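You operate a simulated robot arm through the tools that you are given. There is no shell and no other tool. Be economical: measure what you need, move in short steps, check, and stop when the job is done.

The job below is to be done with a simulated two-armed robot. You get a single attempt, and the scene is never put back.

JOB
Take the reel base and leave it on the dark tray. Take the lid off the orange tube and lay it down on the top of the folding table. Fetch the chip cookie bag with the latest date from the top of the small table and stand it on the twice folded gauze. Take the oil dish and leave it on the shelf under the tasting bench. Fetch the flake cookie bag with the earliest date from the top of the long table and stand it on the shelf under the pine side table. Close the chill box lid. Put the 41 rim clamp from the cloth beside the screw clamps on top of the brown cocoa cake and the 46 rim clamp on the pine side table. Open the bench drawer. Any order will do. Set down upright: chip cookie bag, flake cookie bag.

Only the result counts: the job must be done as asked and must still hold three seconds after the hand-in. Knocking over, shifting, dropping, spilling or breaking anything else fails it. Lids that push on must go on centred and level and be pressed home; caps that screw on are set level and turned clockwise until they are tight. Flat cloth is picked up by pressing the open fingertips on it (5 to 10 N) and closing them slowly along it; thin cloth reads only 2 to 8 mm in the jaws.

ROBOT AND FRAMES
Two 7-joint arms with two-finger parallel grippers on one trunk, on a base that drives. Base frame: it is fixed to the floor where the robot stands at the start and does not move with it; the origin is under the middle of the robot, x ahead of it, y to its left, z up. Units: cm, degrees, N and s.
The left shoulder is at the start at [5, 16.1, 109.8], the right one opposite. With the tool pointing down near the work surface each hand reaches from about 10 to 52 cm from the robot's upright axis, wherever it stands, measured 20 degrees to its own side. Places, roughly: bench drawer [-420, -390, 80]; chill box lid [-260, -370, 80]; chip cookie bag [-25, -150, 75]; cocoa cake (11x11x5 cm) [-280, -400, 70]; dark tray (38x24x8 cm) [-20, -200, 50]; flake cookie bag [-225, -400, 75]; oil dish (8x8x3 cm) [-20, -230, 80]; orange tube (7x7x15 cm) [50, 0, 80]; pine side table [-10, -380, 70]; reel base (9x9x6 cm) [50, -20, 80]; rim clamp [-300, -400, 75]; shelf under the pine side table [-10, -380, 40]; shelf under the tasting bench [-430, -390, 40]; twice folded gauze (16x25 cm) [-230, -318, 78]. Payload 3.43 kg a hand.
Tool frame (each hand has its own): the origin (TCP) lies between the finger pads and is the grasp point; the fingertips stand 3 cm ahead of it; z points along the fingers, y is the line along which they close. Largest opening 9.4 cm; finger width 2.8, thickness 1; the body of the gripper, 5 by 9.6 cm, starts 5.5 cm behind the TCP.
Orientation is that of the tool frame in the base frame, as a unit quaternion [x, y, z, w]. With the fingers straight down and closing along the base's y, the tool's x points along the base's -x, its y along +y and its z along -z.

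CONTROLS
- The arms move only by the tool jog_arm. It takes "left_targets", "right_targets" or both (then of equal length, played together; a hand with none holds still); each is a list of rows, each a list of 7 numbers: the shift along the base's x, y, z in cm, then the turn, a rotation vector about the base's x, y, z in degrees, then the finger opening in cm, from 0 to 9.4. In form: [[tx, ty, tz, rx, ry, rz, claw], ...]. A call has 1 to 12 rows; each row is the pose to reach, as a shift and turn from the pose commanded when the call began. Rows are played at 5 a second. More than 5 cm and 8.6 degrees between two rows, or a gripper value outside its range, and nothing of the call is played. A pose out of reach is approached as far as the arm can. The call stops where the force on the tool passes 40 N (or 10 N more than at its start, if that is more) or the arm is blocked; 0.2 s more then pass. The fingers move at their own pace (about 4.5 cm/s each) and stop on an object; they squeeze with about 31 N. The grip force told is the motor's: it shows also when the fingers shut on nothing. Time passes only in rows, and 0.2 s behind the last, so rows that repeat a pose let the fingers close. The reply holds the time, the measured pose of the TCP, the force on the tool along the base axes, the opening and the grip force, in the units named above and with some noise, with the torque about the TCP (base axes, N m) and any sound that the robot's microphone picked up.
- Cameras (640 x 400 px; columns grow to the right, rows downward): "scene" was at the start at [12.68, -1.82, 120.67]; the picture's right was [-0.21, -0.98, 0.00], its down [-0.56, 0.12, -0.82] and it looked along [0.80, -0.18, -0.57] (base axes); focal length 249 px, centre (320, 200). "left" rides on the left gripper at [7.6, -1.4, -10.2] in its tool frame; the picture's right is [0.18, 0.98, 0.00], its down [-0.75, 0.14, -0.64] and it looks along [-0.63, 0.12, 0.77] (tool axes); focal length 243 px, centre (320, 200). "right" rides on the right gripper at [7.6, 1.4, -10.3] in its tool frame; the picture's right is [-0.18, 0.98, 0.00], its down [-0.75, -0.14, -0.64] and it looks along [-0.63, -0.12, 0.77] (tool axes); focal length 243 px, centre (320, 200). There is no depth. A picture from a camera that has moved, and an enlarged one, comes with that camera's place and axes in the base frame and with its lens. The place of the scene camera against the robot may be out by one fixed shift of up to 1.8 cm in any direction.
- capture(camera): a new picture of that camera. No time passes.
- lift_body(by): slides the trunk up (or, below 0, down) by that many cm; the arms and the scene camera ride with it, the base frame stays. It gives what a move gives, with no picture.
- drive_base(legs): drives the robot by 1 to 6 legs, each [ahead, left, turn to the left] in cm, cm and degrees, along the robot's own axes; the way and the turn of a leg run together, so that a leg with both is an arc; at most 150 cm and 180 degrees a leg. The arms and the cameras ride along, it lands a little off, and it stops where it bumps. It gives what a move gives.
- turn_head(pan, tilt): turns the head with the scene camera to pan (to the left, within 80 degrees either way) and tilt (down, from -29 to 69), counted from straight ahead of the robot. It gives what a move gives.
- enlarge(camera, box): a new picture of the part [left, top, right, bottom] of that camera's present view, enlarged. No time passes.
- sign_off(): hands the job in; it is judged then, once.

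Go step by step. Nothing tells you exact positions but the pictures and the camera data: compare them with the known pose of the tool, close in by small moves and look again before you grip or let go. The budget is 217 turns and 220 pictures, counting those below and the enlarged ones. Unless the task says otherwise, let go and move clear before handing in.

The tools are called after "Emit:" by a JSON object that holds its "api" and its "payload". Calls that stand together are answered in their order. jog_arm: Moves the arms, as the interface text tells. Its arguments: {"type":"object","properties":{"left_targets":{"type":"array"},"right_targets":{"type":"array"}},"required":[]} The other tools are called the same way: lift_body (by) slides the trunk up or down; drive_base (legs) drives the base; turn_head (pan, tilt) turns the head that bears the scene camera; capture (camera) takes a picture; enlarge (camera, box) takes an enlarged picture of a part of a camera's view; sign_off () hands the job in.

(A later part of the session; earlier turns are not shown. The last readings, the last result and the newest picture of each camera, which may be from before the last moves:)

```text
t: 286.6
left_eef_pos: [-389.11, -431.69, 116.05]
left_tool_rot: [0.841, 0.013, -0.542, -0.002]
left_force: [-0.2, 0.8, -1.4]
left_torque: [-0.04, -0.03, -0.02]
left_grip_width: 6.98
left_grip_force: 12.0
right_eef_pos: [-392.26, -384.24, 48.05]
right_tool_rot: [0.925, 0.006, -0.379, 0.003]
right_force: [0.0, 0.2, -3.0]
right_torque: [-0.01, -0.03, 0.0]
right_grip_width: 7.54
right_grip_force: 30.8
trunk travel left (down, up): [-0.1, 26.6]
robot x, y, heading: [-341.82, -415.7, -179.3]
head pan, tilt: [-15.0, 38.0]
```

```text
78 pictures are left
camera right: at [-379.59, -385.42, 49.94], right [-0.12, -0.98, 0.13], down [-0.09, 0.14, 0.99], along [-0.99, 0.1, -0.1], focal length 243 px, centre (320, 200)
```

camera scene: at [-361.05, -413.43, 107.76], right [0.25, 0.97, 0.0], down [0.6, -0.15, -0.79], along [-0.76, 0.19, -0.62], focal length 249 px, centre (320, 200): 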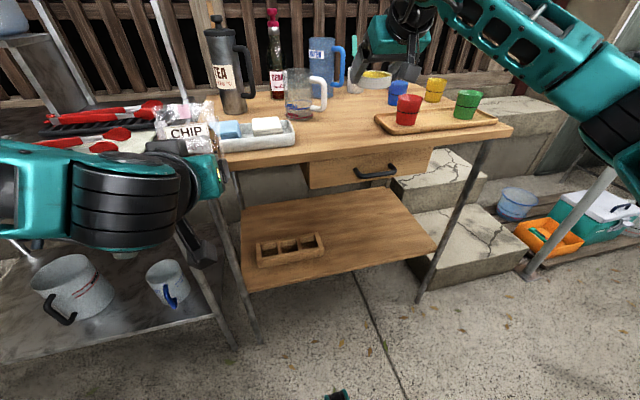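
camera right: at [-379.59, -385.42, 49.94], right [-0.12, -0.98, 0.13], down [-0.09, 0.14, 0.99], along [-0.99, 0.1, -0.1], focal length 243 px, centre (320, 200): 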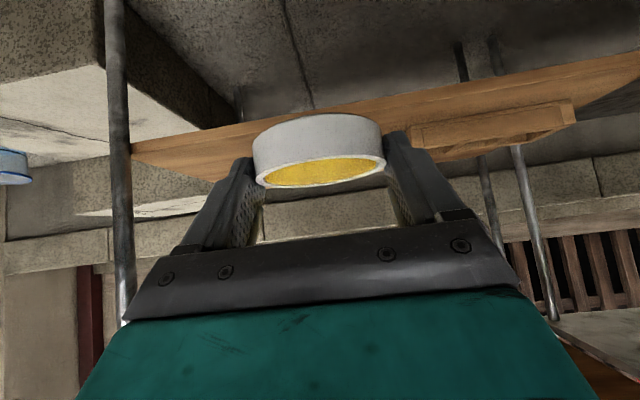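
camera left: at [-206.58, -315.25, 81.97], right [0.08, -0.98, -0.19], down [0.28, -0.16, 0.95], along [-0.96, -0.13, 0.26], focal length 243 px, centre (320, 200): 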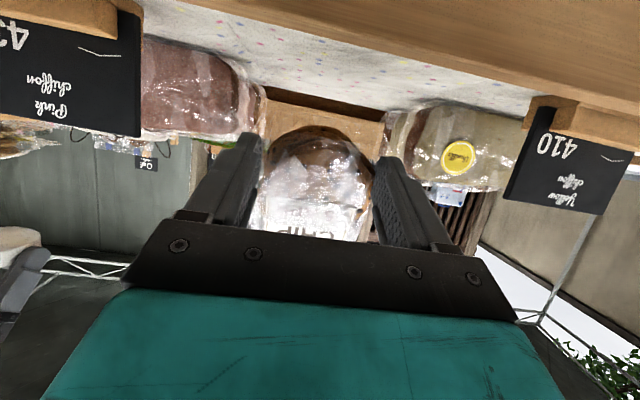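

In position at z 48. I drive forward 27 cm to bring the dish over the shelf.

Emit:
{"api": "drive_base", "payload": {"legs": [[26, 0, 0]]}}

Emit:
{"api": "jog_arm", "payload": {"right_targets": [[0, 0, -3, 0, 0, 0, 6.5], [0, 0, -6, 0, 0, 0, 6.5], [0, 0, -7.5, 0, 0, 0, 6.5]]}}

Emit:
{"api": "capture", "payload": {"camera": "right"}}

```text
t: 288.5
left_eef_pos: [-414.79, -432.07, 115.94]
left_tool_rot: [0.841, 0.012, -0.541, -0.003]
left_force: [0.8, -0.1, -1.0]
left_torque: [0.04, -0.04, -0.02]
left_grip_width: 6.98
left_grip_force: 12.2
right_eef_pos: [-417.94, -384.52, 48.01]
right_tool_rot: [0.926, 0.007, -0.378, 0.004]
right_force: [-0.1, 0.3, -2.6]
right_torque: [0.0, -0.06, 0.0]
right_grip_width: 7.55
right_grip_force: 31.4
trunk travel left (down, up): [-0.1, 26.6]
robot x, y, heading: [-367.31, -415.77, -179.5]
head pan, tilt: [-15.0, 38.0]
```

```text
t: 289.3
left_eef_pos: [-414.7, -432.08, 116.08]
left_tool_rot: [0.841, 0.013, -0.541, -0.003]
left_force: [1.4, -0.6, -0.3]
left_torque: [-0.01, -0.06, 0.0]
left_grip_width: 6.95
left_grip_force: 12.4
right_eef_pos: [-417.82, -384.65, 40.69]
right_tool_rot: [0.925, 0.006, -0.379, 0.003]
right_force: [0.4, 0.2, -2.6]
right_torque: [0.03, -0.05, -0.01]
right_grip_width: 7.5
right_grip_force: 30.9
trunk travel left (down, up): [-0.1, 26.6]
robot x, y, heading: [-367.68, -415.78, -179.3]
head pan, tilt: [-15.0, 38.0]
```

```text
77 pictures are left
camera right: at [-405.18, -385.82, 42.57], right [-0.12, -0.98, 0.13], down [-0.09, 0.14, 0.99], along [-0.99, 0.1, -0.1], focal length 243 px, centre (320, 200)
```

right: 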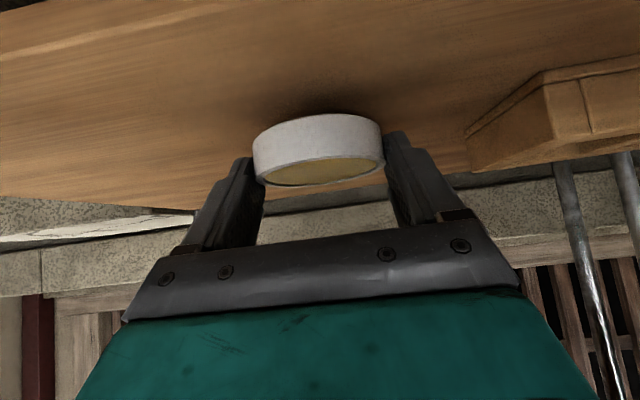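

Well placed over the shelf. I lower in small steps to contact.

Emit:
{"api": "jog_arm", "payload": {"right_targets": [[0, 0, -0.5, 0, 0, 0, 6.5], [0, 0, -0.9, 0, 0, 0, 6.5], [0, 0, -1.2, 0, 0, 0, 6.5], [0, 0, -1.5, 0, 0, 0, 6.5]]}}

```text
t: 290.3
left_eef_pos: [-414.64, -431.98, 115.96]
left_tool_rot: [0.841, 0.012, -0.541, -0.003]
left_force: [0.1, 0.5, -1.2]
left_torque: [0.02, -0.02, 0.0]
left_grip_width: 6.98
left_grip_force: 11.9
right_eef_pos: [-417.86, -384.5, 39.0]
right_tool_rot: [0.926, 0.006, -0.378, 0.003]
right_force: [0.3, -0.4, -2.4]
right_torque: [-0.04, -0.04, -0.01]
right_grip_width: 7.52
right_grip_force: 30.9
trunk travel left (down, up): [-0.1, 26.6]
robot x, y, heading: [-367.32, -415.75, -179.3]
head pan, tilt: [-15.0, 38.0]
```

Emit:
{"api": "jog_arm", "payload": {"right_targets": [[0, 0, -0.3, 0, 0, 0, 6.5], [0, 0, -0.6, 0, 0, 0, 6.5], [0, 0, -0.8, 0, 0, 0, 6.5], [0, 0, -1, 0, 0, 0, 6.5]]}}

Emit:
{"api": "capture", "payload": {"camera": "right"}}

```text
t: 291.1
left_eef_pos: [-414.53, -432.15, 116.0]
left_tool_rot: [0.841, 0.012, -0.541, -0.003]
left_force: [0.6, -0.5, -1.6]
left_torque: [0.0, -0.05, -0.01]
left_grip_width: 6.97
left_grip_force: 12.1
right_eef_pos: [-418.65, -384.43, 38.88]
right_tool_rot: [0.922, 0.008, -0.387, 0.004]
right_force: [0.0, -0.3, 11.5]
right_torque: [0.16, -0.2, 0.07]
right_grip_width: 7.54
right_grip_force: 31.0
trunk travel left (down, up): [-0.1, 26.6]
robot x, y, heading: [-367.38, -416.37, -179.2]
head pan, tilt: [-15.0, 38.0]
stopped in row 4 (right hand): the force on the tool passed its limit at 44 N (the readings are from after the stop); the commanded pose is now the measured one
```

```text
76 pictures are left
camera right: at [-405.81, -385.71, 40.62], right [-0.11, -0.98, 0.13], down [-0.07, 0.14, 0.99], along [-0.99, 0.1, -0.09], focal length 243 px, centre (320, 200)
```

right: 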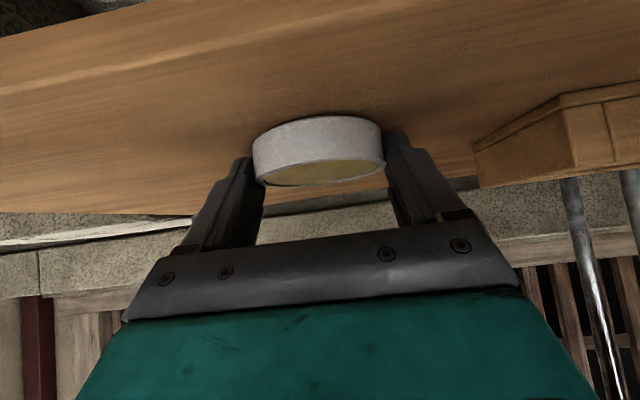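

Contact made. I open and withdraw backward.

Emit:
{"api": "jog_arm", "payload": {"right_targets": [[0, 0, 0.1, 0, 0, 0, 6.8], [0, 0, 0.2, 0, 0, 0, 8.4], [0, 0, 0.2, 0, 0, 0, 9.4], [0, 0, 0.3, 0, 0, 0, 9.4], [2, 0, 2, 0, 0, 0, 9.4], [4, 0, 4, 0, 0, 0, 9.4], [6, 0, 6, 0, 0, 0, 9.4], [8, 0, 8, 0, 0, 0, 9.4]]}}

Emit:
{"api": "capture", "payload": {"camera": "right"}}

```text
t: 292.9
left_eef_pos: [-414.76, -431.96, 116.11]
left_tool_rot: [0.841, 0.012, -0.541, -0.003]
left_force: [-0.7, -0.1, -0.9]
left_torque: [-0.01, -0.04, -0.01]
left_grip_width: 6.97
left_grip_force: 12.0
right_eef_pos: [-410.27, -384.27, 46.29]
right_tool_rot: [0.924, 0.007, -0.383, 0.008]
right_force: [0.1, -0.1, 0.0]
right_torque: [0.01, 0.03, 0.02]
right_grip_width: 9.41
right_grip_force: 0.1
right hand out of reach, approached as far as the arm can: row 8
trunk travel left (down, up): [-0.1, 26.6]
robot x, y, heading: [-367.07, -415.82, -179.4]
head pan, tilt: [-15.0, 38.0]
```

```text
75 pictures are left
camera right: at [-397.55, -385.25, 48.24], right [-0.11, -0.98, 0.14], down [-0.08, 0.15, 0.99], along [-0.99, 0.1, -0.1], focal length 243 px, centre (320, 200)
```

right: 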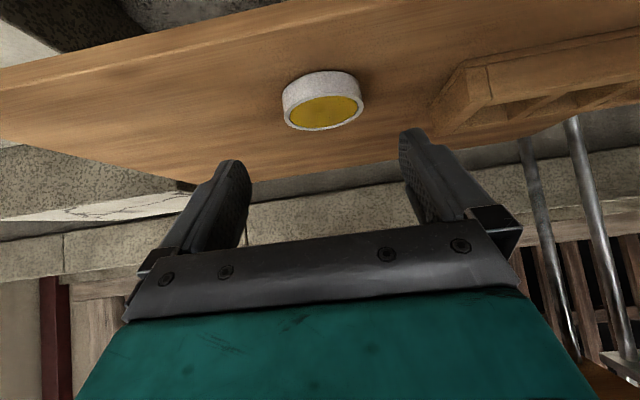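

The dish rests on the shelf. Now the drawer; I look closely at its handle.

Emit:
{"api": "enlarge", "payload": {"camera": "scene", "box": [320, 180, 520, 305]}}

```text
3.20 times, centred on (420, 242) of scene
camera zoom: at [-379.65, -413.62, 107.76], right [0.25, 0.97, 0.0], down [0.6, -0.15, -0.79], along [-0.76, 0.2, -0.62], focal length 797 px, centre (0, 64)
```

zoom: 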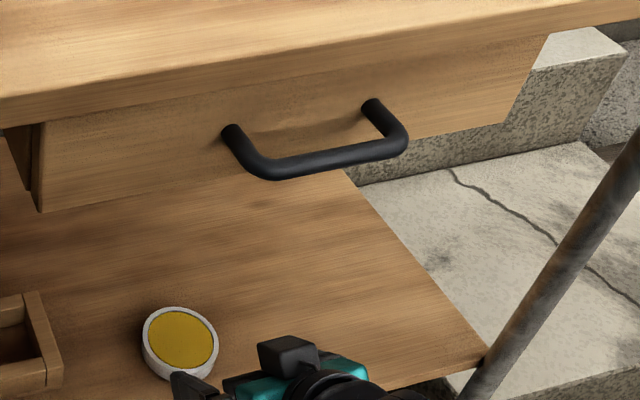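

The handle is a U-bar standing about 3 cm off the drawer front. I back off, raise the right hand and bring it vertical, then yaw it 90° so a finger can drop behind the bar.

Emit:
{"api": "drive_base", "payload": {"legs": [[-22, 0, 0]]}}

Emit:
{"api": "jog_arm", "payload": {"right_targets": [[0, 0, 4, 0, -4, 0, 9.4], [0, 0, 8, 0, -8, 0, 9.4], [0, 0, 12, 0, -12, 0, 9.4], [0, 0, 16, 0, -16, 0, 9.4], [0, 0, 20, 0, -20, 0, 9.4], [0, 0, 24, 0, -24, 0, 9.4], [0, 0, 28, 0, -28, 0, 9.4], [0, 0, 32, 0, -32, 0, 9.4], [0, 0, 36, 0, -36, 0, 9.4], [0, 0, 40, 0, -40, 0, 9.4], [0, 0, 44, 0, -44, 0, 8], [0, 0, 47, 0, -45, 0, 5]]}}

Emit:
{"api": "jog_arm", "payload": {"right_targets": [[0, 0, 0, 0, 0, -8.5, 5], [0, 0, 0, 0, 0, -17, 5], [0, 0, 0, 0, 0, -25.5, 5], [0, 0, 0, 0, 0, -34, 5], [0, 0, 0, 0, 0, -42.5, 5], [0, 0, 0, 0, 0, -51, 5], [0, 0, 0, 0, 0, -59.5, 5], [0, 0, 0, 0, 0, -68, 5], [0, 0, 0, 0, 0, -76.5, 5], [0, 0, 0, 0, 0, -85, 5], [0, 0, 0, 0, 0, -90, 5]]}}

Emit:
{"api": "capture", "payload": {"camera": "right"}}

```text
t: 294.6
left_eef_pos: [-392.27, -431.93, 116.01]
left_tool_rot: [0.84, 0.013, -0.542, -0.003]
left_force: [0.3, -0.3, 0.1]
left_torque: [-0.03, -0.03, 0.0]
left_grip_width: 6.95
left_grip_force: 12.0
right_eef_pos: [-388.23, -384.0, 46.39]
right_tool_rot: [0.924, 0.01, -0.383, 0.009]
right_force: [-0.2, 0.4, -0.5]
right_torque: [0.01, -0.02, -0.01]
right_grip_width: 9.4
right_grip_force: 0.0
trunk travel left (down, up): [-0.1, 26.6]
robot x, y, heading: [-344.83, -415.47, -179.4]
head pan, tilt: [-15.0, 38.0]
```

```text
t: 297.2
left_eef_pos: [-392.35, -431.9, 116.02]
left_tool_rot: [0.841, 0.013, -0.542, -0.003]
left_force: [0.7, 0.5, -0.8]
left_torque: [0.01, -0.04, 0.0]
left_grip_width: 6.97
left_grip_force: 12.0
right_eef_pos: [-388.21, -383.83, 93.6]
right_tool_rot: [1.0, 0.005, 0.001, 0.011]
right_force: [-0.5, 0.6, 0.5]
right_torque: [0.02, 0.0, -0.01]
right_grip_width: 5.01
right_grip_force: 0.1
trunk travel left (down, up): [-0.1, 26.6]
robot x, y, heading: [-344.97, -415.5, -179.2]
head pan, tilt: [-15.0, 38.0]
```

```text
t: 299.6
left_eef_pos: [-392.45, -431.86, 115.91]
left_tool_rot: [0.841, 0.014, -0.541, -0.001]
left_force: [0.1, -0.6, -1.0]
left_torque: [0.0, -0.05, 0.0]
left_grip_width: 6.96
left_grip_force: 12.1
right_eef_pos: [-388.3, -383.93, 93.46]
right_tool_rot: [0.709, -0.705, -0.008, 0.009]
right_force: [-0.5, -0.7, 0.2]
right_torque: [-0.02, -0.02, 0.01]
right_grip_width: 5.0
right_grip_force: 0.1
trunk travel left (down, up): [-0.1, 26.6]
robot x, y, heading: [-345.04, -415.6, -179.4]
head pan, tilt: [-15.0, 38.0]
```

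```text
73 pictures are left
camera right: at [-389.3, -391.58, 103.65], right [-0.98, 0.18, 0.02], down [0.15, 0.75, 0.64], along [0.1, 0.63, -0.77], focal length 243 px, centre (320, 200)
```

right: 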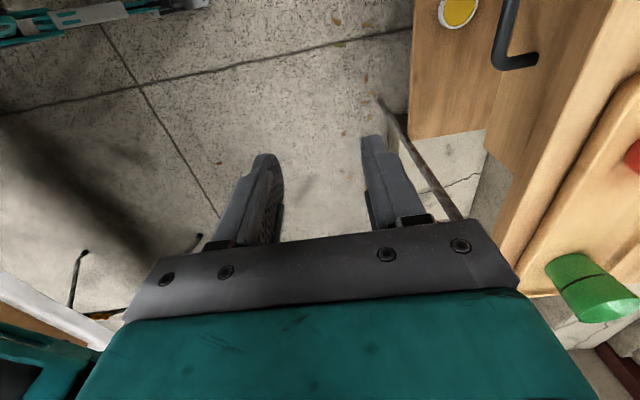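

I shift the hand toward the handle for a second view to fix its position.

Emit:
{"api": "jog_arm", "payload": {"right_targets": [[-3.5, -1, -1, 0, 0, 0, 5], [-7, -2.5, -2, 0, 0, 0, 5], [-10.5, -4, -3, 0, 0, 0, 5]]}}

Emit:
{"api": "capture", "payload": {"camera": "right"}}

```text
t: 300.4
left_eef_pos: [-392.4, -431.87, 116.06]
left_tool_rot: [0.841, 0.013, -0.541, -0.003]
left_force: [0.2, -0.5, -1.6]
left_torque: [0.01, -0.07, -0.03]
left_grip_width: 6.97
left_grip_force: 11.9
right_eef_pos: [-399.0, -388.02, 90.26]
right_tool_rot: [0.71, -0.704, -0.008, 0.008]
right_force: [0.4, 0.3, -0.5]
right_torque: [0.0, 0.0, 0.01]
right_grip_width: 5.01
right_grip_force: 0.1
trunk travel left (down, up): [-0.1, 26.6]
robot x, y, heading: [-345.34, -415.14, -179.3]
head pan, tilt: [-15.0, 38.0]
```

```text
72 pictures are left
camera right: at [-399.99, -395.56, 100.55], right [-0.98, 0.17, 0.02], down [0.15, 0.75, 0.64], along [0.1, 0.63, -0.77], focal length 243 px, centre (320, 200)
```

right: 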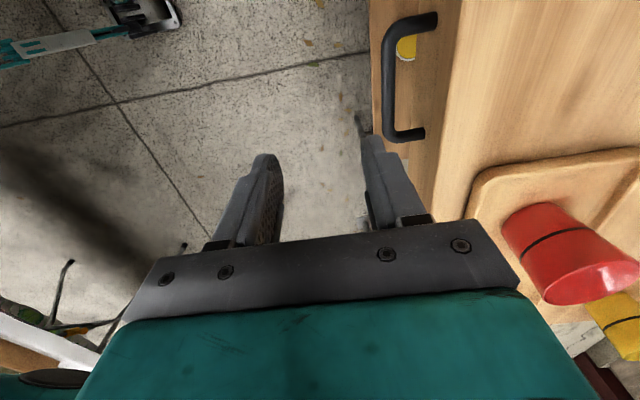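

Handle bar ≈x -405.6, z≈77, y -393..-384; the face is at x≈-409.7. I position the hand straddling the bar and descend.

Emit:
{"api": "jog_arm", "payload": {"right_targets": [[-3.2, -0.3, 0, 0, 0, 0, 4], [-6.4, -0.5, 0, 0, 0, 0, 4], [-6.4, -0.5, -4.5, 0, 0, 0, 4], [-6.4, -0.5, -8, 0, 0, 0, 4]]}}

Emit:
{"api": "capture", "payload": {"camera": "right"}}

```text
t: 301.3
left_eef_pos: [-392.3, -431.9, 115.98]
left_tool_rot: [0.841, 0.013, -0.541, -0.002]
left_force: [-0.8, 0.4, -1.0]
left_torque: [-0.03, -0.04, 0.0]
left_grip_width: 6.96
left_grip_force: 11.9
right_eef_pos: [-405.5, -388.66, 87.8]
right_tool_rot: [0.711, -0.703, -0.016, 0.02]
right_force: [6.7, 1.2, 12.4]
right_torque: [0.18, 0.05, -0.07]
right_grip_width: 3.63
right_grip_force: 0.1
trunk travel left (down, up): [-0.1, 26.6]
robot x, y, heading: [-345.04, -415.34, -179.2]
head pan, tilt: [-15.0, 38.0]
stopped in row 4 (right hand): the force on the tool passed its limit at 59 N (the readings are from after the stop); the commanded pose is now the measured one
```

```text
71 pictures are left
camera right: at [-406.13, -396.14, 98.24], right [-0.98, 0.17, 0.05], down [0.17, 0.76, 0.63], along [0.07, 0.63, -0.78], focal length 243 px, centre (320, 200)
```

right: 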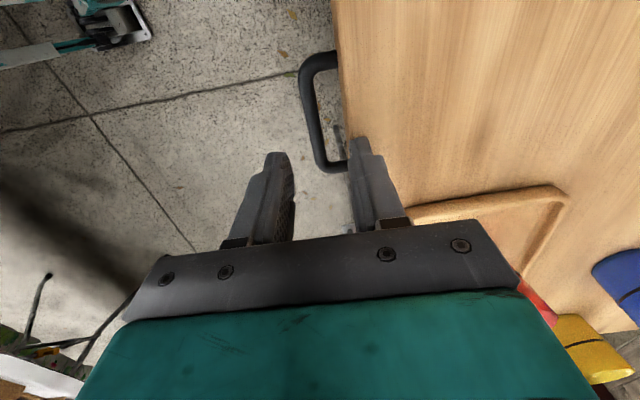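

The bench top is actually at z≈84.8, and its edge overhangs near the bar. I lift off and tilt the hand 25° toward the bench so the rear finger slips under the edge behind the bar.

Emit:
{"api": "jog_arm", "payload": {"right_targets": [[1.5, 0, 2, 0, 0, 0, 3], [3.2, 0, 2, 0, 8, 0, 3], [4.2, 0, 1.5, 0, 16, 0, 3], [4.2, 0, 0.5, 0, 24, 0, 3], [3.7, 0, -0.6, 0, 25, 0, 3]]}}

Emit:
{"api": "capture", "payload": {"camera": "right"}}

Emit:
{"api": "enlarge", "payload": {"camera": "scene", "box": [300, 100, 480, 220]}}

```text
t: 302.5
left_eef_pos: [-392.34, -431.87, 116.03]
left_tool_rot: [0.841, 0.013, -0.541, -0.002]
left_force: [0.4, -0.6, -1.0]
left_torque: [-0.02, -0.04, -0.02]
left_grip_width: 6.97
left_grip_force: 12.1
right_eef_pos: [-401.73, -388.83, 86.98]
right_tool_rot: [0.69, -0.682, -0.169, 0.172]
right_force: [-1.1, -0.2, -0.4]
right_torque: [-0.03, -0.01, -0.02]
right_grip_width: 3.01
right_grip_force: 0.0
trunk travel left (down, up): [-0.1, 26.6]
robot x, y, heading: [-345.33, -415.36, -179.3]
head pan, tilt: [-15.0, 38.0]
```

```text
70 pictures are left
camera right: at [-398.03, -396.18, 96.75], right [-0.87, 0.17, 0.46], down [0.42, 0.76, 0.5], along [-0.26, 0.63, -0.73], focal length 243 px, centre (320, 200)
```

right: 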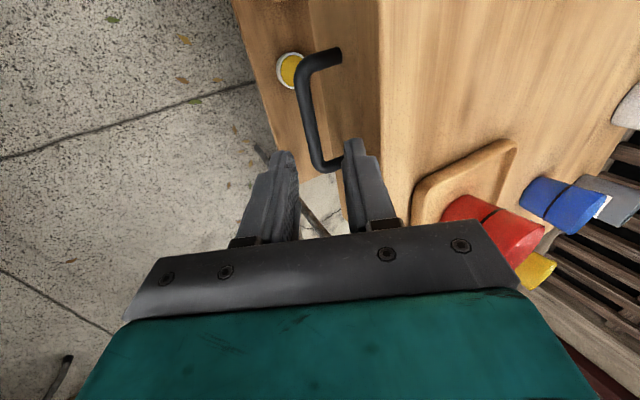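

```text
3.33 times, centred on (390, 160) of scene
camera zoom: at [-357.45, -413.37, 107.76], right [0.25, 0.97, 0.0], down [0.6, -0.15, -0.79], along [-0.76, 0.19, -0.62], focal length 830 px, centre (87, 333)
```

zoom: 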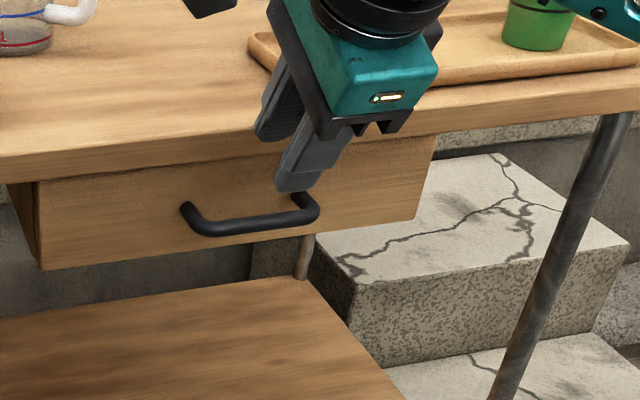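

The hand lines up nearly; I correct by (+0.8,-1,-0.4) and descend along the tool direction partway.

Emit:
{"api": "jog_arm", "payload": {"right_targets": [[0.8, -1, -0.4, 0, 0, 0, 3.2], [-0.4, -1, -3.1, 0, 0, 0, 3.2]]}}

Emit:
{"api": "capture", "payload": {"camera": "right"}}

```text
t: 303.1
left_eef_pos: [-392.52, -431.82, 115.95]
left_tool_rot: [0.841, 0.013, -0.541, -0.002]
left_force: [-0.5, -0.5, -1.0]
left_torque: [-0.01, -0.06, -0.02]
left_grip_width: 6.98
left_grip_force: 11.9
right_eef_pos: [-402.1, -389.81, 83.97]
right_tool_rot: [0.691, -0.682, -0.169, 0.171]
right_force: [-1.1, 0.1, -0.5]
right_torque: [-0.02, 0.01, 0.01]
right_grip_width: 3.2
right_grip_force: 0.1
trunk travel left (down, up): [-0.1, 26.6]
robot x, y, heading: [-345.2, -415.24, -179.4]
head pan, tilt: [-15.0, 38.0]
```

```text
68 pictures are left
camera right: at [-398.41, -397.35, 93.63], right [-0.87, 0.17, 0.46], down [0.41, 0.76, 0.5], along [-0.26, 0.63, -0.73], focal length 243 px, centre (320, 200)
```

right: 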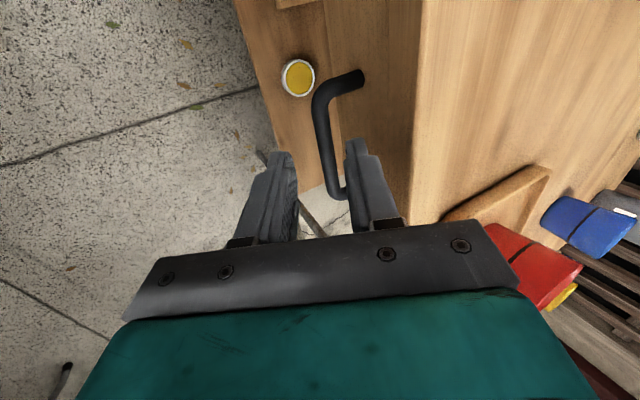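

The bar lies centred between the fingers. I descend 3.3 cm more and close.

Emit:
{"api": "jog_arm", "payload": {"right_targets": [[-0.7, 0, -1.5, 0, 0, 0, 3.2], [-1.4, 0, -3, 0, 0, 0, 3.2], [-1.4, 0, -3, 0, 0, 0, 1], [-1.4, 0, -3, 0, 0, 0, 0.5], [-1.4, 0, -3, 0, 0, 0, 0.5]]}}

Emit:
{"api": "capture", "payload": {"camera": "right"}}

```text
t: 304.3
left_eef_pos: [-392.51, -431.89, 115.96]
left_tool_rot: [0.841, 0.013, -0.541, -0.003]
left_force: [-0.1, 0.0, -0.9]
left_torque: [-0.01, -0.03, 0.01]
left_grip_width: 6.98
left_grip_force: 11.8
right_eef_pos: [-403.37, -389.69, 80.7]
right_tool_rot: [0.69, -0.683, -0.169, 0.172]
right_force: [0.2, -1.0, 2.7]
right_torque: [-0.33, 0.04, -0.91]
right_grip_width: 1.17
right_grip_force: 43.7
trunk travel left (down, up): [-0.1, 26.6]
robot x, y, heading: [-345.18, -415.44, -179.2]
head pan, tilt: [-15.0, 38.0]
```

```text
67 pictures are left
camera right: at [-399.71, -397.26, 90.58], right [-0.87, 0.18, 0.46], down [0.42, 0.76, 0.5], along [-0.26, 0.63, -0.73], focal length 243 px, centre (320, 200)
```

right: 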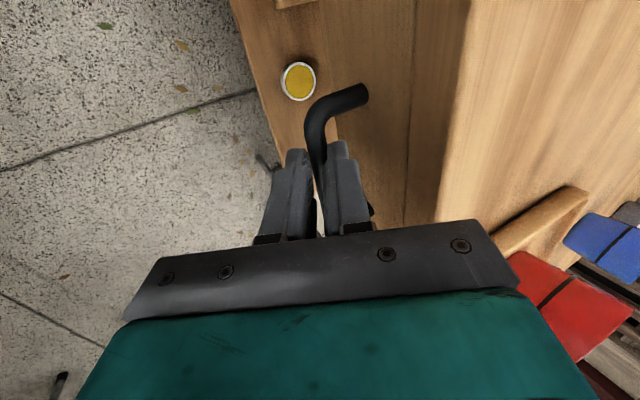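

The bar is gripped. I pull the drawer toward me by driving back.

Emit:
{"api": "drive_base", "payload": {"legs": [[-8, 0, 0]]}}

Emit:
{"api": "enlarge", "payload": {"camera": "scene", "box": [260, 60, 500, 240]}}

```text
t: 305.3
left_eef_pos: [-384.35, -431.81, 115.96]
left_tool_rot: [0.841, 0.014, -0.541, -0.002]
left_force: [-1.0, 0.0, -0.6]
left_torque: [-0.01, -0.02, 0.01]
left_grip_width: 6.95
left_grip_force: 12.3
right_eef_pos: [-395.29, -389.71, 80.65]
right_tool_rot: [0.691, -0.682, -0.169, 0.171]
right_force: [0.4, -6.0, 2.5]
right_torque: [-0.53, 0.02, -1.12]
right_grip_width: 1.18
right_grip_force: 45.2
trunk travel left (down, up): [-0.1, 26.6]
robot x, y, heading: [-337.04, -415.11, -179.2]
head pan, tilt: [-15.0, 38.0]
```

```text
2.22 times, centred on (380, 150) of scene
camera zoom: at [-349.38, -413.3, 107.77], right [0.25, 0.97, 0.0], down [0.6, -0.15, -0.79], along [-0.76, 0.19, -0.62], focal length 554 px, centre (187, 311)
```

zoom: 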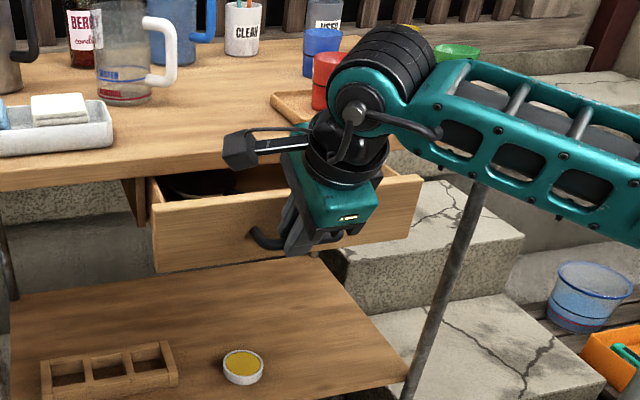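

It slides. I pull another 10 cm.

Emit:
{"api": "drive_base", "payload": {"legs": [[-10, 0, 0]]}}

Emit:
{"api": "jog_arm", "payload": {"right_targets": [[0, 0, 0, 0, 0, 0, 3.2], [0, 0, 0, 0, 0, 0, 3.2], [1.2, 0, 2.5, 0, 0, 0, 3.2], [2.4, 0, 5, 0, 0, 0, 3.2], [4, 0, 9, 0, 0, 0, 3.2], [6, 0, 13, 0, 0, 0, 5]]}}

Emit:
{"api": "enlarge", "payload": {"camera": "scene", "box": [240, 60, 480, 240]}}

```text
t: 306.4
left_eef_pos: [-378.17, -431.6, 116.04]
left_tool_rot: [0.84, 0.012, -0.542, -0.004]
left_force: [0.5, 0.4, -0.3]
left_torque: [0.0, -0.02, 0.0]
left_grip_width: 6.96
left_grip_force: 11.7
right_eef_pos: [-389.12, -389.65, 80.84]
right_tool_rot: [0.69, -0.683, -0.166, 0.173]
right_force: [-1.1, -2.5, 3.8]
right_torque: [0.34, 0.03, -0.99]
right_grip_width: 1.16
right_grip_force: 44.9
trunk travel left (down, up): [-0.1, 26.6]
robot x, y, heading: [-331.13, -414.91, -179.5]
head pan, tilt: [-15.0, 38.0]
stopped in leg 1: the robot was blocked; the commanded pose is now the measured one
```

```text
t: 307.9
left_eef_pos: [-378.11, -431.55, 116.14]
left_tool_rot: [0.84, 0.013, -0.542, -0.003]
left_force: [0.4, 0.2, -0.8]
left_torque: [0.02, -0.04, 0.01]
left_grip_width: 6.97
left_grip_force: 12.3
right_eef_pos: [-383.1, -389.78, 93.59]
right_tool_rot: [0.691, -0.683, -0.165, 0.171]
right_force: [-0.7, -1.3, -0.1]
right_torque: [-0.01, 0.0, -0.01]
right_grip_width: 4.99
right_grip_force: 0.0
trunk travel left (down, up): [-0.1, 26.6]
robot x, y, heading: [-330.81, -415.16, -179.2]
head pan, tilt: [-15.0, 38.0]
```

```text
2.22 times, centred on (360, 150) of scene
camera zoom: at [-343.31, -413.07, 107.76], right [0.25, 0.97, 0.0], down [0.6, -0.15, -0.79], along [-0.76, 0.19, -0.62], focal length 554 px, centre (231, 311)
```

zoom: 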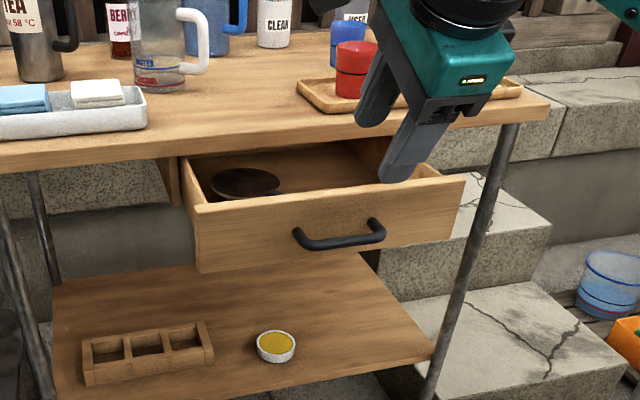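

The drawer stands open about 14 cm. Next I straighten the right hand and, since the clamps, cake and chill box sit at the back of the long table, turn around here to look at them.

Emit:
{"api": "jog_arm", "payload": {"right_targets": [[0, 0, 4, 0, -8, 0, 5], [0, 0, 8, 0, -16, 0, 5], [0, 0, 12, 0, -24, 0, 5], [0, 0, 16, 0, -24.5, 0, 5]]}}

Emit:
{"api": "jog_arm", "payload": {"right_targets": [[0, 0, 0, 0, 0, 8.5, 5], [0, 0, 0, 0, 0, 17, 5], [0, 0, 0, 0, 0, 25.5, 5], [0, 0, 0, 0, 0, 34, 5], [0, 0, 0, 0, 0, 42.5, 5], [0, 0, 0, 0, 0, 51, 5], [0, 0, 0, 0, 0, 59.5, 5], [0, 0, 0, 0, 0, 68, 5], [0, 0, 0, 0, 0, 76.5, 5], [0, 0, 0, 0, 0, 85, 5], [0, 0, 0, 0, 0, 90, 5]]}}

Emit:
{"api": "drive_base", "payload": {"legs": [[12, 0, 0], [0, 0, 90], [0, 0, 89]]}}

Emit:
{"api": "turn_head", "payload": {"pan": -5, "tilt": 35}}

Emit:
{"api": "capture", "payload": {"camera": "scene"}}

```text
t: 308.9
left_eef_pos: [-378.22, -431.58, 116.02]
left_tool_rot: [0.839, 0.012, -0.543, -0.004]
left_force: [-0.1, -0.4, -1.5]
left_torque: [-0.01, -0.08, 0.03]
left_grip_width: 6.95
left_grip_force: 12.4
right_eef_pos: [-382.86, -389.66, 109.67]
right_tool_rot: [0.71, -0.704, -0.014, 0.023]
right_force: [0.4, -1.1, 0.4]
right_torque: [-0.03, 0.02, -0.01]
right_grip_width: 5.01
right_grip_force: 0.1
trunk travel left (down, up): [-0.1, 26.6]
robot x, y, heading: [-331.27, -415.07, -179.4]
head pan, tilt: [-15.0, 38.0]
```

```text
t: 311.2
left_eef_pos: [-378.22, -431.57, 116.2]
left_tool_rot: [0.84, 0.012, -0.543, -0.003]
left_force: [0.2, 0.5, -0.8]
left_torque: [0.03, -0.05, -0.01]
left_grip_width: 6.95
left_grip_force: 12.4
right_eef_pos: [-383.14, -389.74, 109.65]
right_tool_rot: [1.0, 0.007, 0.007, 0.027]
right_force: [0.3, -0.9, -0.6]
right_torque: [-0.05, -0.01, 0.03]
right_grip_width: 5.01
right_grip_force: 0.1
trunk travel left (down, up): [-0.1, 26.6]
robot x, y, heading: [-330.97, -415.46, -179.1]
head pan, tilt: [-15.0, 38.0]
```

```text
t: 320.1
left_eef_pos: [-295.42, -400.55, 116.01]
left_tool_rot: [0.0, 0.84, -0.011, 0.543]
left_force: [0.2, -0.2, -1.4]
left_torque: [-0.02, -0.01, 0.03]
left_grip_width: 6.93
left_grip_force: 11.8
right_eef_pos: [-291.73, -442.28, 109.68]
right_tool_rot: [0.01, 1.0, 0.026, -0.006]
right_force: [0.1, -0.2, 0.6]
right_torque: [0.02, -0.01, 0.0]
right_grip_width: 5.02
right_grip_force: 0.0
trunk travel left (down, up): [-0.1, 26.6]
robot x, y, heading: [-342.94, -415.65, -1.0]
head pan, tilt: [-15.0, 38.0]
```

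```text
t: 320.8
left_eef_pos: [-295.4, -400.45, 116.11]
left_tool_rot: [0.0, 0.84, -0.011, 0.542]
left_force: [0.1, -0.1, -0.4]
left_torque: [-0.02, 0.08, 0.01]
left_grip_width: 6.97
left_grip_force: 11.7
right_eef_pos: [-291.69, -442.27, 109.67]
right_tool_rot: [0.009, 1.0, 0.026, -0.006]
right_force: [0.1, 0.1, -0.9]
right_torque: [0.01, -0.04, 0.02]
right_grip_width: 5.01
right_grip_force: 0.0
trunk travel left (down, up): [-0.1, 26.6]
robot x, y, heading: [-342.84, -415.27, -1.0]
head pan, tilt: [-5.0, 35.0]
```

```text
64 pictures are left
camera scene: at [-330.21, -416.28, 108.22], right [-0.1, -0.99, 0.0], down [-0.57, 0.06, -0.82], along [0.81, -0.09, -0.57], focal length 249 px, centre (320, 200)
```

scene: 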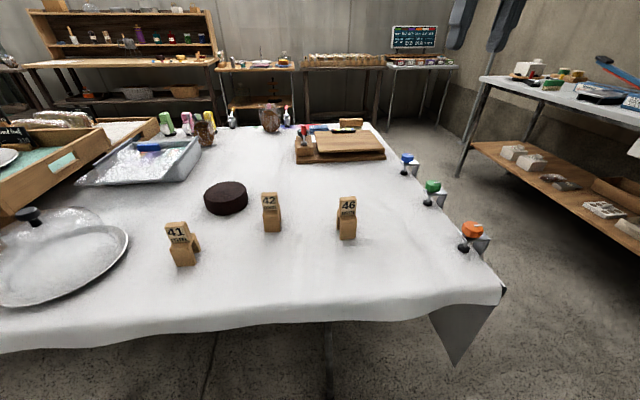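

I see clamps 41/42/46, the brown cake, the screw clamps and the chill box. I slide left so the right hand comes over clamp 41.

Emit:
{"api": "drive_base", "payload": {"legs": [[0, 27, 1]]}}

Emit:
{"api": "jog_arm", "payload": {"right_targets": [[-2.5, 3, -2, 0, 0, 0, 5], [-5, 6, -4, 0, 0, 0, 5], [-7.5, 9, -6, 0, 0, 0, 5], [-8.5, 11.5, -8, 0, 0, 0, 5]]}}

Emit:
{"api": "capture", "payload": {"camera": "right"}}

```text
t: 323.8
left_eef_pos: [-295.53, -372.25, 116.08]
left_tool_rot: [-0.008, 0.84, -0.006, 0.543]
left_force: [0.6, 0.5, -0.5]
left_torque: [-0.02, 0.04, 0.0]
left_grip_width: 6.94
left_grip_force: 11.8
right_eef_pos: [-290.98, -414.01, 109.64]
right_tool_rot: [0.001, 1.0, 0.026, -0.006]
right_force: [0.0, 0.7, -0.1]
right_torque: [0.03, 0.01, -0.02]
right_grip_width: 4.99
right_grip_force: 0.1
trunk travel left (down, up): [-0.1, 26.6]
robot x, y, heading: [-342.5, -387.92, -0.1]
head pan, tilt: [-5.0, 35.0]
```

```text
t: 324.8
left_eef_pos: [-295.56, -372.34, 116.14]
left_tool_rot: [-0.008, 0.84, -0.006, 0.543]
left_force: [-0.7, -0.8, -0.9]
left_torque: [0.01, 0.05, 0.0]
left_grip_width: 6.96
left_grip_force: 12.5
right_eef_pos: [-299.7, -402.72, 101.6]
right_tool_rot: [0.001, 1.0, 0.028, -0.005]
right_force: [-0.7, -0.6, -0.8]
right_torque: [0.01, 0.0, 0.01]
right_grip_width: 5.01
right_grip_force: 0.0
trunk travel left (down, up): [-0.1, 26.6]
robot x, y, heading: [-343.23, -387.99, 0.1]
head pan, tilt: [-5.0, 35.0]
```

```text
63 pictures are left
camera right: at [-307.09, -401.76, 112.0], right [0.19, 0.98, 0.05], down [0.76, -0.18, 0.63], along [0.62, -0.08, -0.78], focal length 243 px, centre (320, 200)
```

right: 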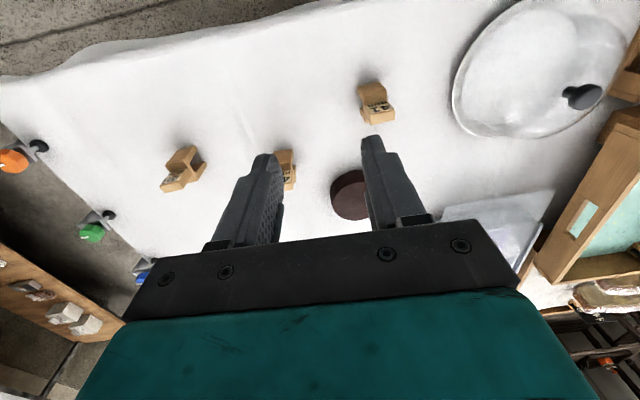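

Emit:
{"api": "jog_arm", "payload": {"right_targets": [[0.5, 3, -2.5, -1.6, 0, 0, 6], [1.3, 6.4, -5.5, -3.2, -0.6, 0, 6]]}}

Emit:
{"api": "capture", "payload": {"camera": "right"}}

Emit:
{"api": "enlarge", "payload": {"camera": "scene", "box": [200, 120, 440, 300]}}

```text
t: 325.4
left_eef_pos: [-295.39, -372.17, 116.17]
left_tool_rot: [-0.008, 0.84, -0.006, 0.542]
left_force: [-0.2, 0.1, -2.1]
left_torque: [-0.02, 0.08, 0.01]
left_grip_width: 6.96
left_grip_force: 12.1
right_eef_pos: [-298.36, -396.23, 96.28]
right_tool_rot: [0.001, 1.0, -0.001, -0.001]
right_force: [-0.2, -0.2, -0.6]
right_torque: [-0.01, 0.04, 0.0]
right_grip_width: 6.02
right_grip_force: 0.2
trunk travel left (down, up): [-0.1, 26.6]
robot x, y, heading: [-342.99, -388.01, 0.2]
head pan, tilt: [-5.0, 35.0]
```

```text
62 pictures are left
camera right: at [-305.83, -394.8, 106.41], right [0.19, 0.98, 0.0], down [0.75, -0.14, 0.64], along [0.63, -0.12, -0.77], focal length 243 px, centre (320, 200)
```

right: 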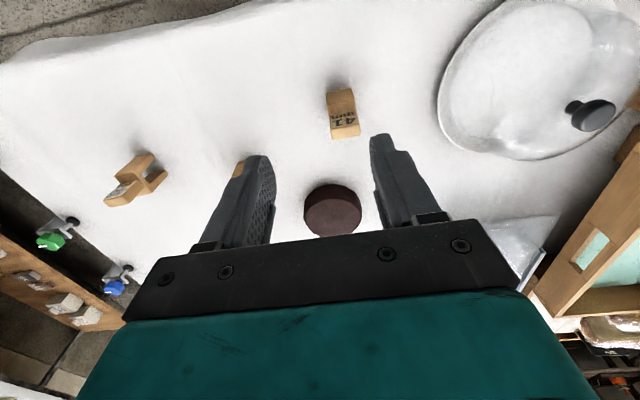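

```text
2.22 times, centred on (320, 210) of scene
camera zoom: at [-329.97, -388.73, 108.22], right [-0.08, -1.0, 0.0], down [-0.57, 0.05, -0.82], along [0.82, -0.07, -0.57], focal length 554 px, centre (320, 178)
```

zoom: 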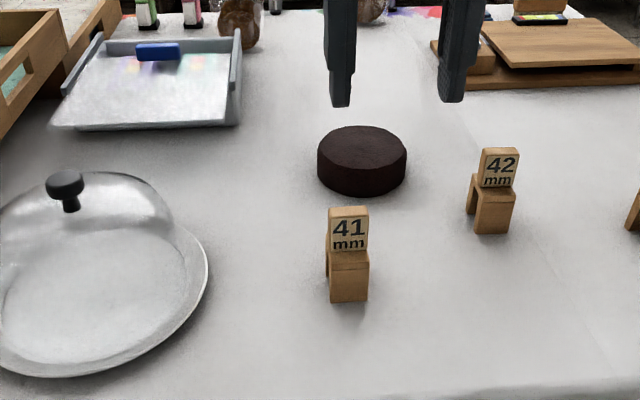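

Clamp 41 is centred at about [-298,-394.4], top z≈85. I descend over it and grip its sides.

Emit:
{"api": "jog_arm", "payload": {"right_targets": [[0.4, 1.8, -4, 0, 0, 0, 6], [0.4, 1.8, -8, 0, 0, 0, 6], [0.4, 1.8, -10, 0, 0, 0, 6]]}}

Emit:
{"api": "capture", "payload": {"camera": "right"}}

```text
t: 326.2
left_eef_pos: [-295.32, -372.26, 116.1]
left_tool_rot: [-0.007, 0.84, -0.006, 0.542]
left_force: [0.2, 0.1, -0.7]
left_torque: [-0.03, 0.06, 0.02]
left_grip_width: 6.97
left_grip_force: 12.1
right_eef_pos: [-297.83, -394.48, 86.09]
right_tool_rot: [0.001, 1.0, -0.001, 0.0]
right_force: [0.1, 0.6, -0.5]
right_torque: [0.0, 0.03, 0.02]
right_grip_width: 5.97
right_grip_force: 0.1
trunk travel left (down, up): [-0.1, 26.6]
robot x, y, heading: [-342.85, -388.06, 0.2]
head pan, tilt: [-5.0, 35.0]
```

```text
60 pictures are left
camera right: at [-305.37, -392.97, 96.37], right [0.18, 0.98, 0.0], down [0.75, -0.14, 0.64], along [0.63, -0.12, -0.77], focal length 243 px, centre (320, 200)
```

right: 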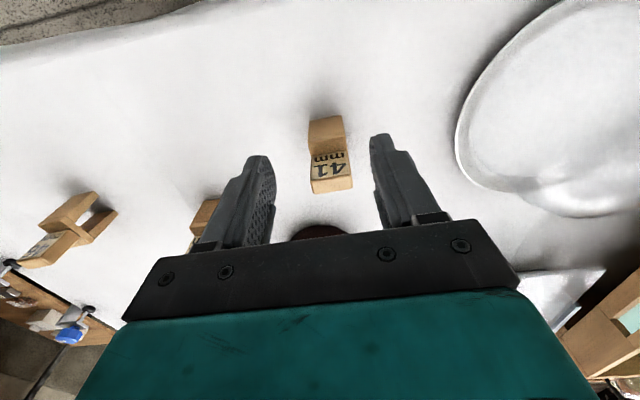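

Emit:
{"api": "jog_arm", "payload": {"right_targets": [[0.1, 0.6, -2, 0, 0, 0, 6], [0.1, 0.6, -3.7, 0, 0, 0, 6], [0.1, 0.6, -3.7, 0, 0, 0, 3], [0.1, 0.6, -3.7, 0, 0, 0, 1], [0.1, 0.6, -3.7, 0, 0, 0, 1], [0.1, 0.6, -2, 0, 0, 0, 1], [0.1, 0.6, 2, 0, 0, 0, 1], [0.1, 0.6, 6, 0, 0, 0, 1]]}}

Emit:
{"api": "capture", "payload": {"camera": "right"}}

```text
t: 328.0
left_eef_pos: [-295.54, -372.24, 116.01]
left_tool_rot: [-0.008, 0.84, -0.006, 0.543]
left_force: [0.0, -0.1, -0.8]
left_torque: [0.04, 0.04, 0.03]
left_grip_width: 6.96
left_grip_force: 12.4
right_eef_pos: [-297.64, -393.87, 92.23]
right_tool_rot: [0.0, 1.0, -0.002, -0.001]
right_force: [0.8, -0.1, -0.3]
right_torque: [0.02, -0.04, -0.03]
right_grip_width: 0.98
right_grip_force: 0.0
trunk travel left (down, up): [-0.1, 26.6]
robot x, y, heading: [-342.63, -388.16, 0.2]
head pan, tilt: [-5.0, 35.0]
```

```text
59 pictures are left
camera right: at [-305.15, -392.44, 102.56], right [0.18, 0.98, 0.0], down [0.75, -0.14, 0.64], along [0.63, -0.12, -0.77], focal length 243 px, centre (320, 200)
```

right: 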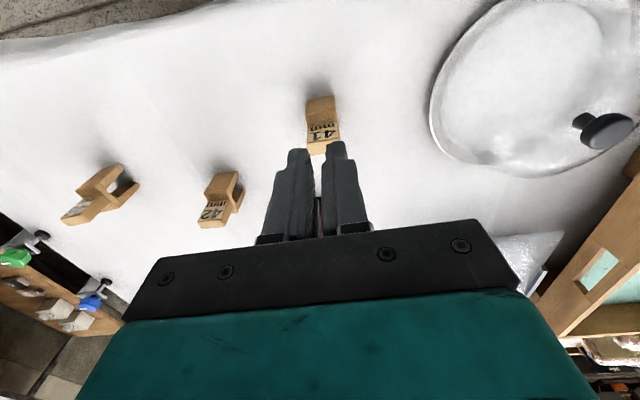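

The grip closed short of the clamp; re-triangulating gives clamp x≈-294.5 and a lower top (z≈82). I reopen and retry.

Emit:
{"api": "jog_arm", "payload": {"right_targets": [[1.5, 0.2, 0, 0, 0, 0, 6], [3.2, 0.2, -3, 0, 0, 0, 6], [3.2, 0.2, -6.5, 0, 0, 0, 6], [3.2, 0.2, -9, 0, 0, 0, 6]]}}

Emit:
{"api": "capture", "payload": {"camera": "right"}}

```text
t: 329.0
left_eef_pos: [-295.46, -372.36, 116.08]
left_tool_rot: [-0.008, 0.84, -0.006, 0.543]
left_force: [0.0, 0.3, -0.5]
left_torque: [0.01, 0.07, -0.01]
left_grip_width: 6.98
left_grip_force: 12.0
right_eef_pos: [-294.62, -393.69, 83.11]
right_tool_rot: [-0.001, 1.0, -0.001, 0.0]
right_force: [-0.5, -1.2, 0.0]
right_torque: [0.01, 0.0, 0.02]
right_grip_width: 5.99
right_grip_force: 0.0
trunk travel left (down, up): [-0.1, 26.6]
robot x, y, heading: [-342.98, -388.21, 0.4]
head pan, tilt: [-5.0, 35.0]
```

```text
58 pictures are left
camera right: at [-302.11, -392.2, 93.33], right [0.18, 0.98, 0.0], down [0.75, -0.14, 0.64], along [0.63, -0.12, -0.77], focal length 243 px, centre (320, 200)
```

right: 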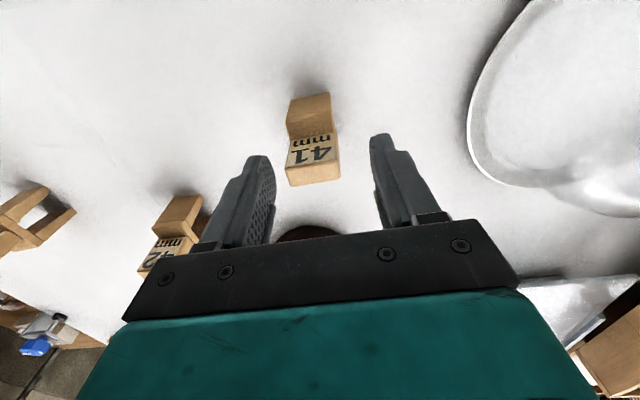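

Emit:
{"api": "jog_arm", "payload": {"right_targets": [[0.2, -0.1, -1.5, 0, 0, 0, 6], [0.2, -0.1, -2.8, 0, 0, 0, 6], [0.2, -0.1, -2.8, 0, 0, 0, 3], [0.2, -0.1, -2.8, 0, 0, 0, 1], [0.2, -0.1, -2.8, 0, 0, 0, 1], [0.2, -0.1, -2.8, 0, 0, 0, 1]]}}

```text
t: 330.4
left_eef_pos: [-295.54, -372.3, 116.21]
left_tool_rot: [-0.008, 0.84, -0.006, 0.543]
left_force: [-0.7, -0.4, -0.6]
left_torque: [0.01, 0.04, 0.01]
left_grip_width: 6.94
left_grip_force: 12.5
right_eef_pos: [-294.51, -393.94, 80.41]
right_tool_rot: [0.0, 1.0, -0.002, 0.0]
right_force: [0.2, 0.3, -0.2]
right_torque: [-0.02, 0.0, -0.03]
right_grip_width: 3.73
right_grip_force: 31.4
trunk travel left (down, up): [-0.1, 26.6]
robot x, y, heading: [-343.2, -388.03, 0.0]
head pan, tilt: [-5.0, 35.0]
```

Gripped (3.7 cm). I lift it and carry it over the brown cake.

Emit:
{"api": "jog_arm", "payload": {"right_targets": [[0, 0, 4, 0, 0, 0, 1], [0, 0, 8, 0, 0, 0, 1], [0, 0, 11, 0, 0, 0, 1], [4, -1.5, 11, 0, 0, 0, 1], [8, -3, 11, 0, 0, 0, 1], [11, -4, 11, 0, 0, 0, 1]]}}

Emit:
{"api": "capture", "payload": {"camera": "right"}}

Emit:
{"api": "enlarge", "payload": {"camera": "scene", "box": [240, 90, 440, 240]}}

```text
t: 331.8
left_eef_pos: [-295.53, -372.19, 116.16]
left_tool_rot: [-0.008, 0.84, -0.006, 0.542]
left_force: [0.8, 0.2, -0.4]
left_torque: [-0.01, 0.04, -0.04]
left_grip_width: 7.01
left_grip_force: 11.9
right_eef_pos: [-283.22, -397.62, 91.24]
right_tool_rot: [-0.001, 1.0, -0.002, -0.001]
right_force: [-0.8, -0.1, -0.4]
right_torque: [-0.02, -0.04, 0.05]
right_grip_width: 3.72
right_grip_force: 31.5
trunk travel left (down, up): [-0.1, 26.6]
robot x, y, heading: [-343.12, -388.29, -0.1]
head pan, tilt: [-5.0, 35.0]
```

```text
57 pictures are left
camera right: at [-290.76, -396.23, 101.6], right [0.18, 0.98, 0.0], down [0.76, -0.14, 0.64], along [0.63, -0.12, -0.77], focal length 243 px, centre (320, 200)
```

right: 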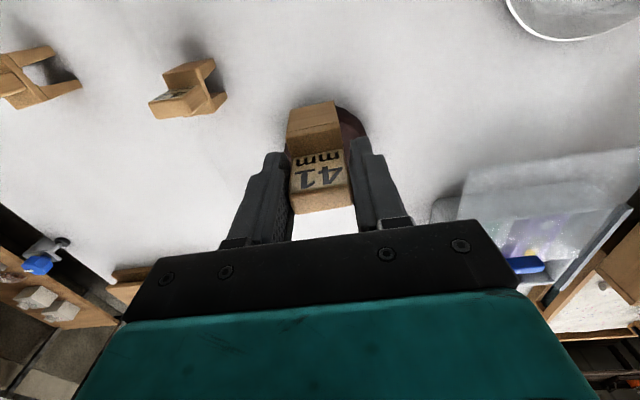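

```text
2.67 times, centred on (340, 165) of scene
camera zoom: at [-329.98, -388.74, 108.21], right [-0.08, -1.0, 0.0], down [-0.57, 0.05, -0.82], along [0.82, -0.07, -0.57], focal length 664 px, centre (267, 293)
```

zoom: 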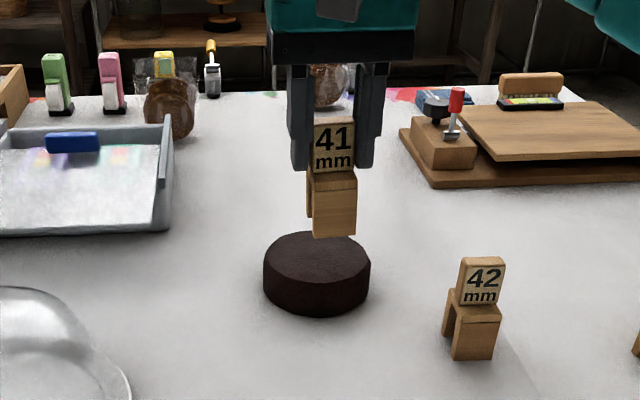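

The clamp must go about 3 cm farther and 1.3 cm left to be centred on the cake. I shift and lower.

Emit:
{"api": "jog_arm", "payload": {"right_targets": [[1.5, 0.7, 0, 0, 0, 0, 1], [3, 1.3, -1, 0, 0, 0, 1], [3, 1.3, -4, 0, 0, 0, 1]]}}

Emit:
{"api": "enlarge", "payload": {"camera": "scene", "box": [240, 90, 440, 240]}}

```text
t: 332.6
left_eef_pos: [-295.53, -372.36, 116.1]
left_tool_rot: [-0.008, 0.84, -0.006, 0.543]
left_force: [0.1, -0.1, -0.8]
left_torque: [-0.02, 0.04, 0.01]
left_grip_width: 6.96
left_grip_force: 11.9
right_eef_pos: [-280.3, -396.49, 87.35]
right_tool_rot: [-0.001, 1.0, -0.001, -0.001]
right_force: [0.6, -1.0, -0.7]
right_torque: [0.01, 0.02, 0.0]
right_grip_width: 3.76
right_grip_force: 30.4
right hand out of reach, approached as far as the arm can: row 2
trunk travel left (down, up): [-0.1, 26.6]
robot x, y, heading: [-342.88, -388.04, 0.3]
head pan, tilt: [-5.0, 35.0]
```

```text
2.67 times, centred on (340, 165) of scene
camera zoom: at [-329.98, -388.75, 108.22], right [-0.08, -1.0, 0.0], down [-0.57, 0.05, -0.82], along [0.82, -0.07, -0.57], focal length 664 px, centre (267, 293)
```

zoom: 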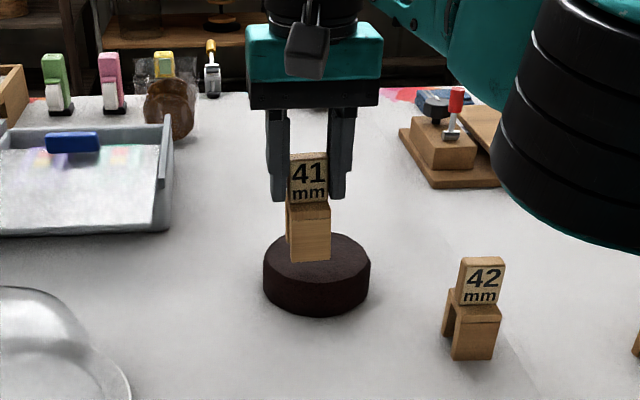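

Emit:
{"api": "jog_arm", "payload": {"right_targets": [[0.5, -0.4, -0.8, 0, 0, 0, 1], [0.5, -0.4, -1.3, 0, 0, 0, 1], [0.5, -0.4, -1.8, 0, 0, 0, 1], [0.5, -0.4, -2.2, 0, 0, 0, 1]]}}

```text
t: 333.6
left_eef_pos: [-295.54, -372.14, 116.11]
left_tool_rot: [-0.009, 0.84, -0.005, 0.543]
left_force: [0.0, -0.7, -1.2]
left_torque: [0.0, 0.06, 0.0]
left_grip_width: 6.95
left_grip_force: 12.0
right_eef_pos: [-279.94, -396.85, 85.21]
right_tool_rot: [0.0, 1.0, -0.002, -0.001]
right_force: [0.1, 0.4, -0.4]
right_torque: [0.05, 0.0, 0.03]
right_grip_width: 3.72
right_grip_force: 30.9
right hand out of reach, approached as far as the arm can: row 1, 2, 3
trunk travel left (down, up): [-0.1, 26.6]
robot x, y, heading: [-342.96, -387.77, 0.1]
head pan, tilt: [-5.0, 35.0]
```

Emit:
{"api": "jog_arm", "payload": {"right_targets": [[0, 0, -0.3, 0, 0, 0, 1], [0, 0, -0.6, 0, 0, 0, 1], [0, 0, -0.9, 0, 0, 0, 1]]}}

Emit:
{"api": "enlarge", "payload": {"camera": "scene", "box": [260, 110, 400, 220]}}

```text
t: 334.4
left_eef_pos: [-295.56, -372.38, 116.25]
left_tool_rot: [-0.007, 0.839, -0.006, 0.543]
left_force: [0.0, 1.4, -1.2]
left_torque: [-0.03, 0.07, -0.03]
left_grip_width: 6.94
left_grip_force: 11.3
right_eef_pos: [-279.88, -396.86, 84.42]
right_tool_rot: [0.0, 1.0, -0.003, 0.001]
right_force: [-0.5, -2.5, 10.5]
right_torque: [-0.04, -0.08, 0.02]
right_grip_width: 3.73
right_grip_force: 30.7
trunk travel left (down, up): [-0.1, 26.6]
robot x, y, heading: [-342.5, -388.56, 0.2]
head pan, tilt: [-5.0, 35.0]
```

```text
3.64 times, centred on (330, 165) of scene
camera zoom: at [-330.08, -388.76, 108.26], right [-0.09, -1.0, 0.0], down [-0.57, 0.05, -0.82], along [0.82, -0.07, -0.57], focal length 906 px, centre (284, 327)
```

zoom: 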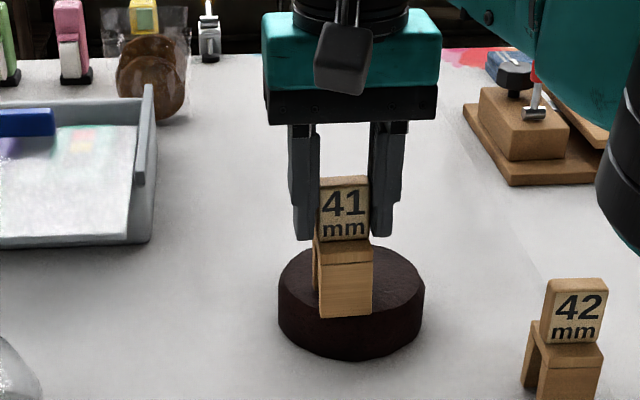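

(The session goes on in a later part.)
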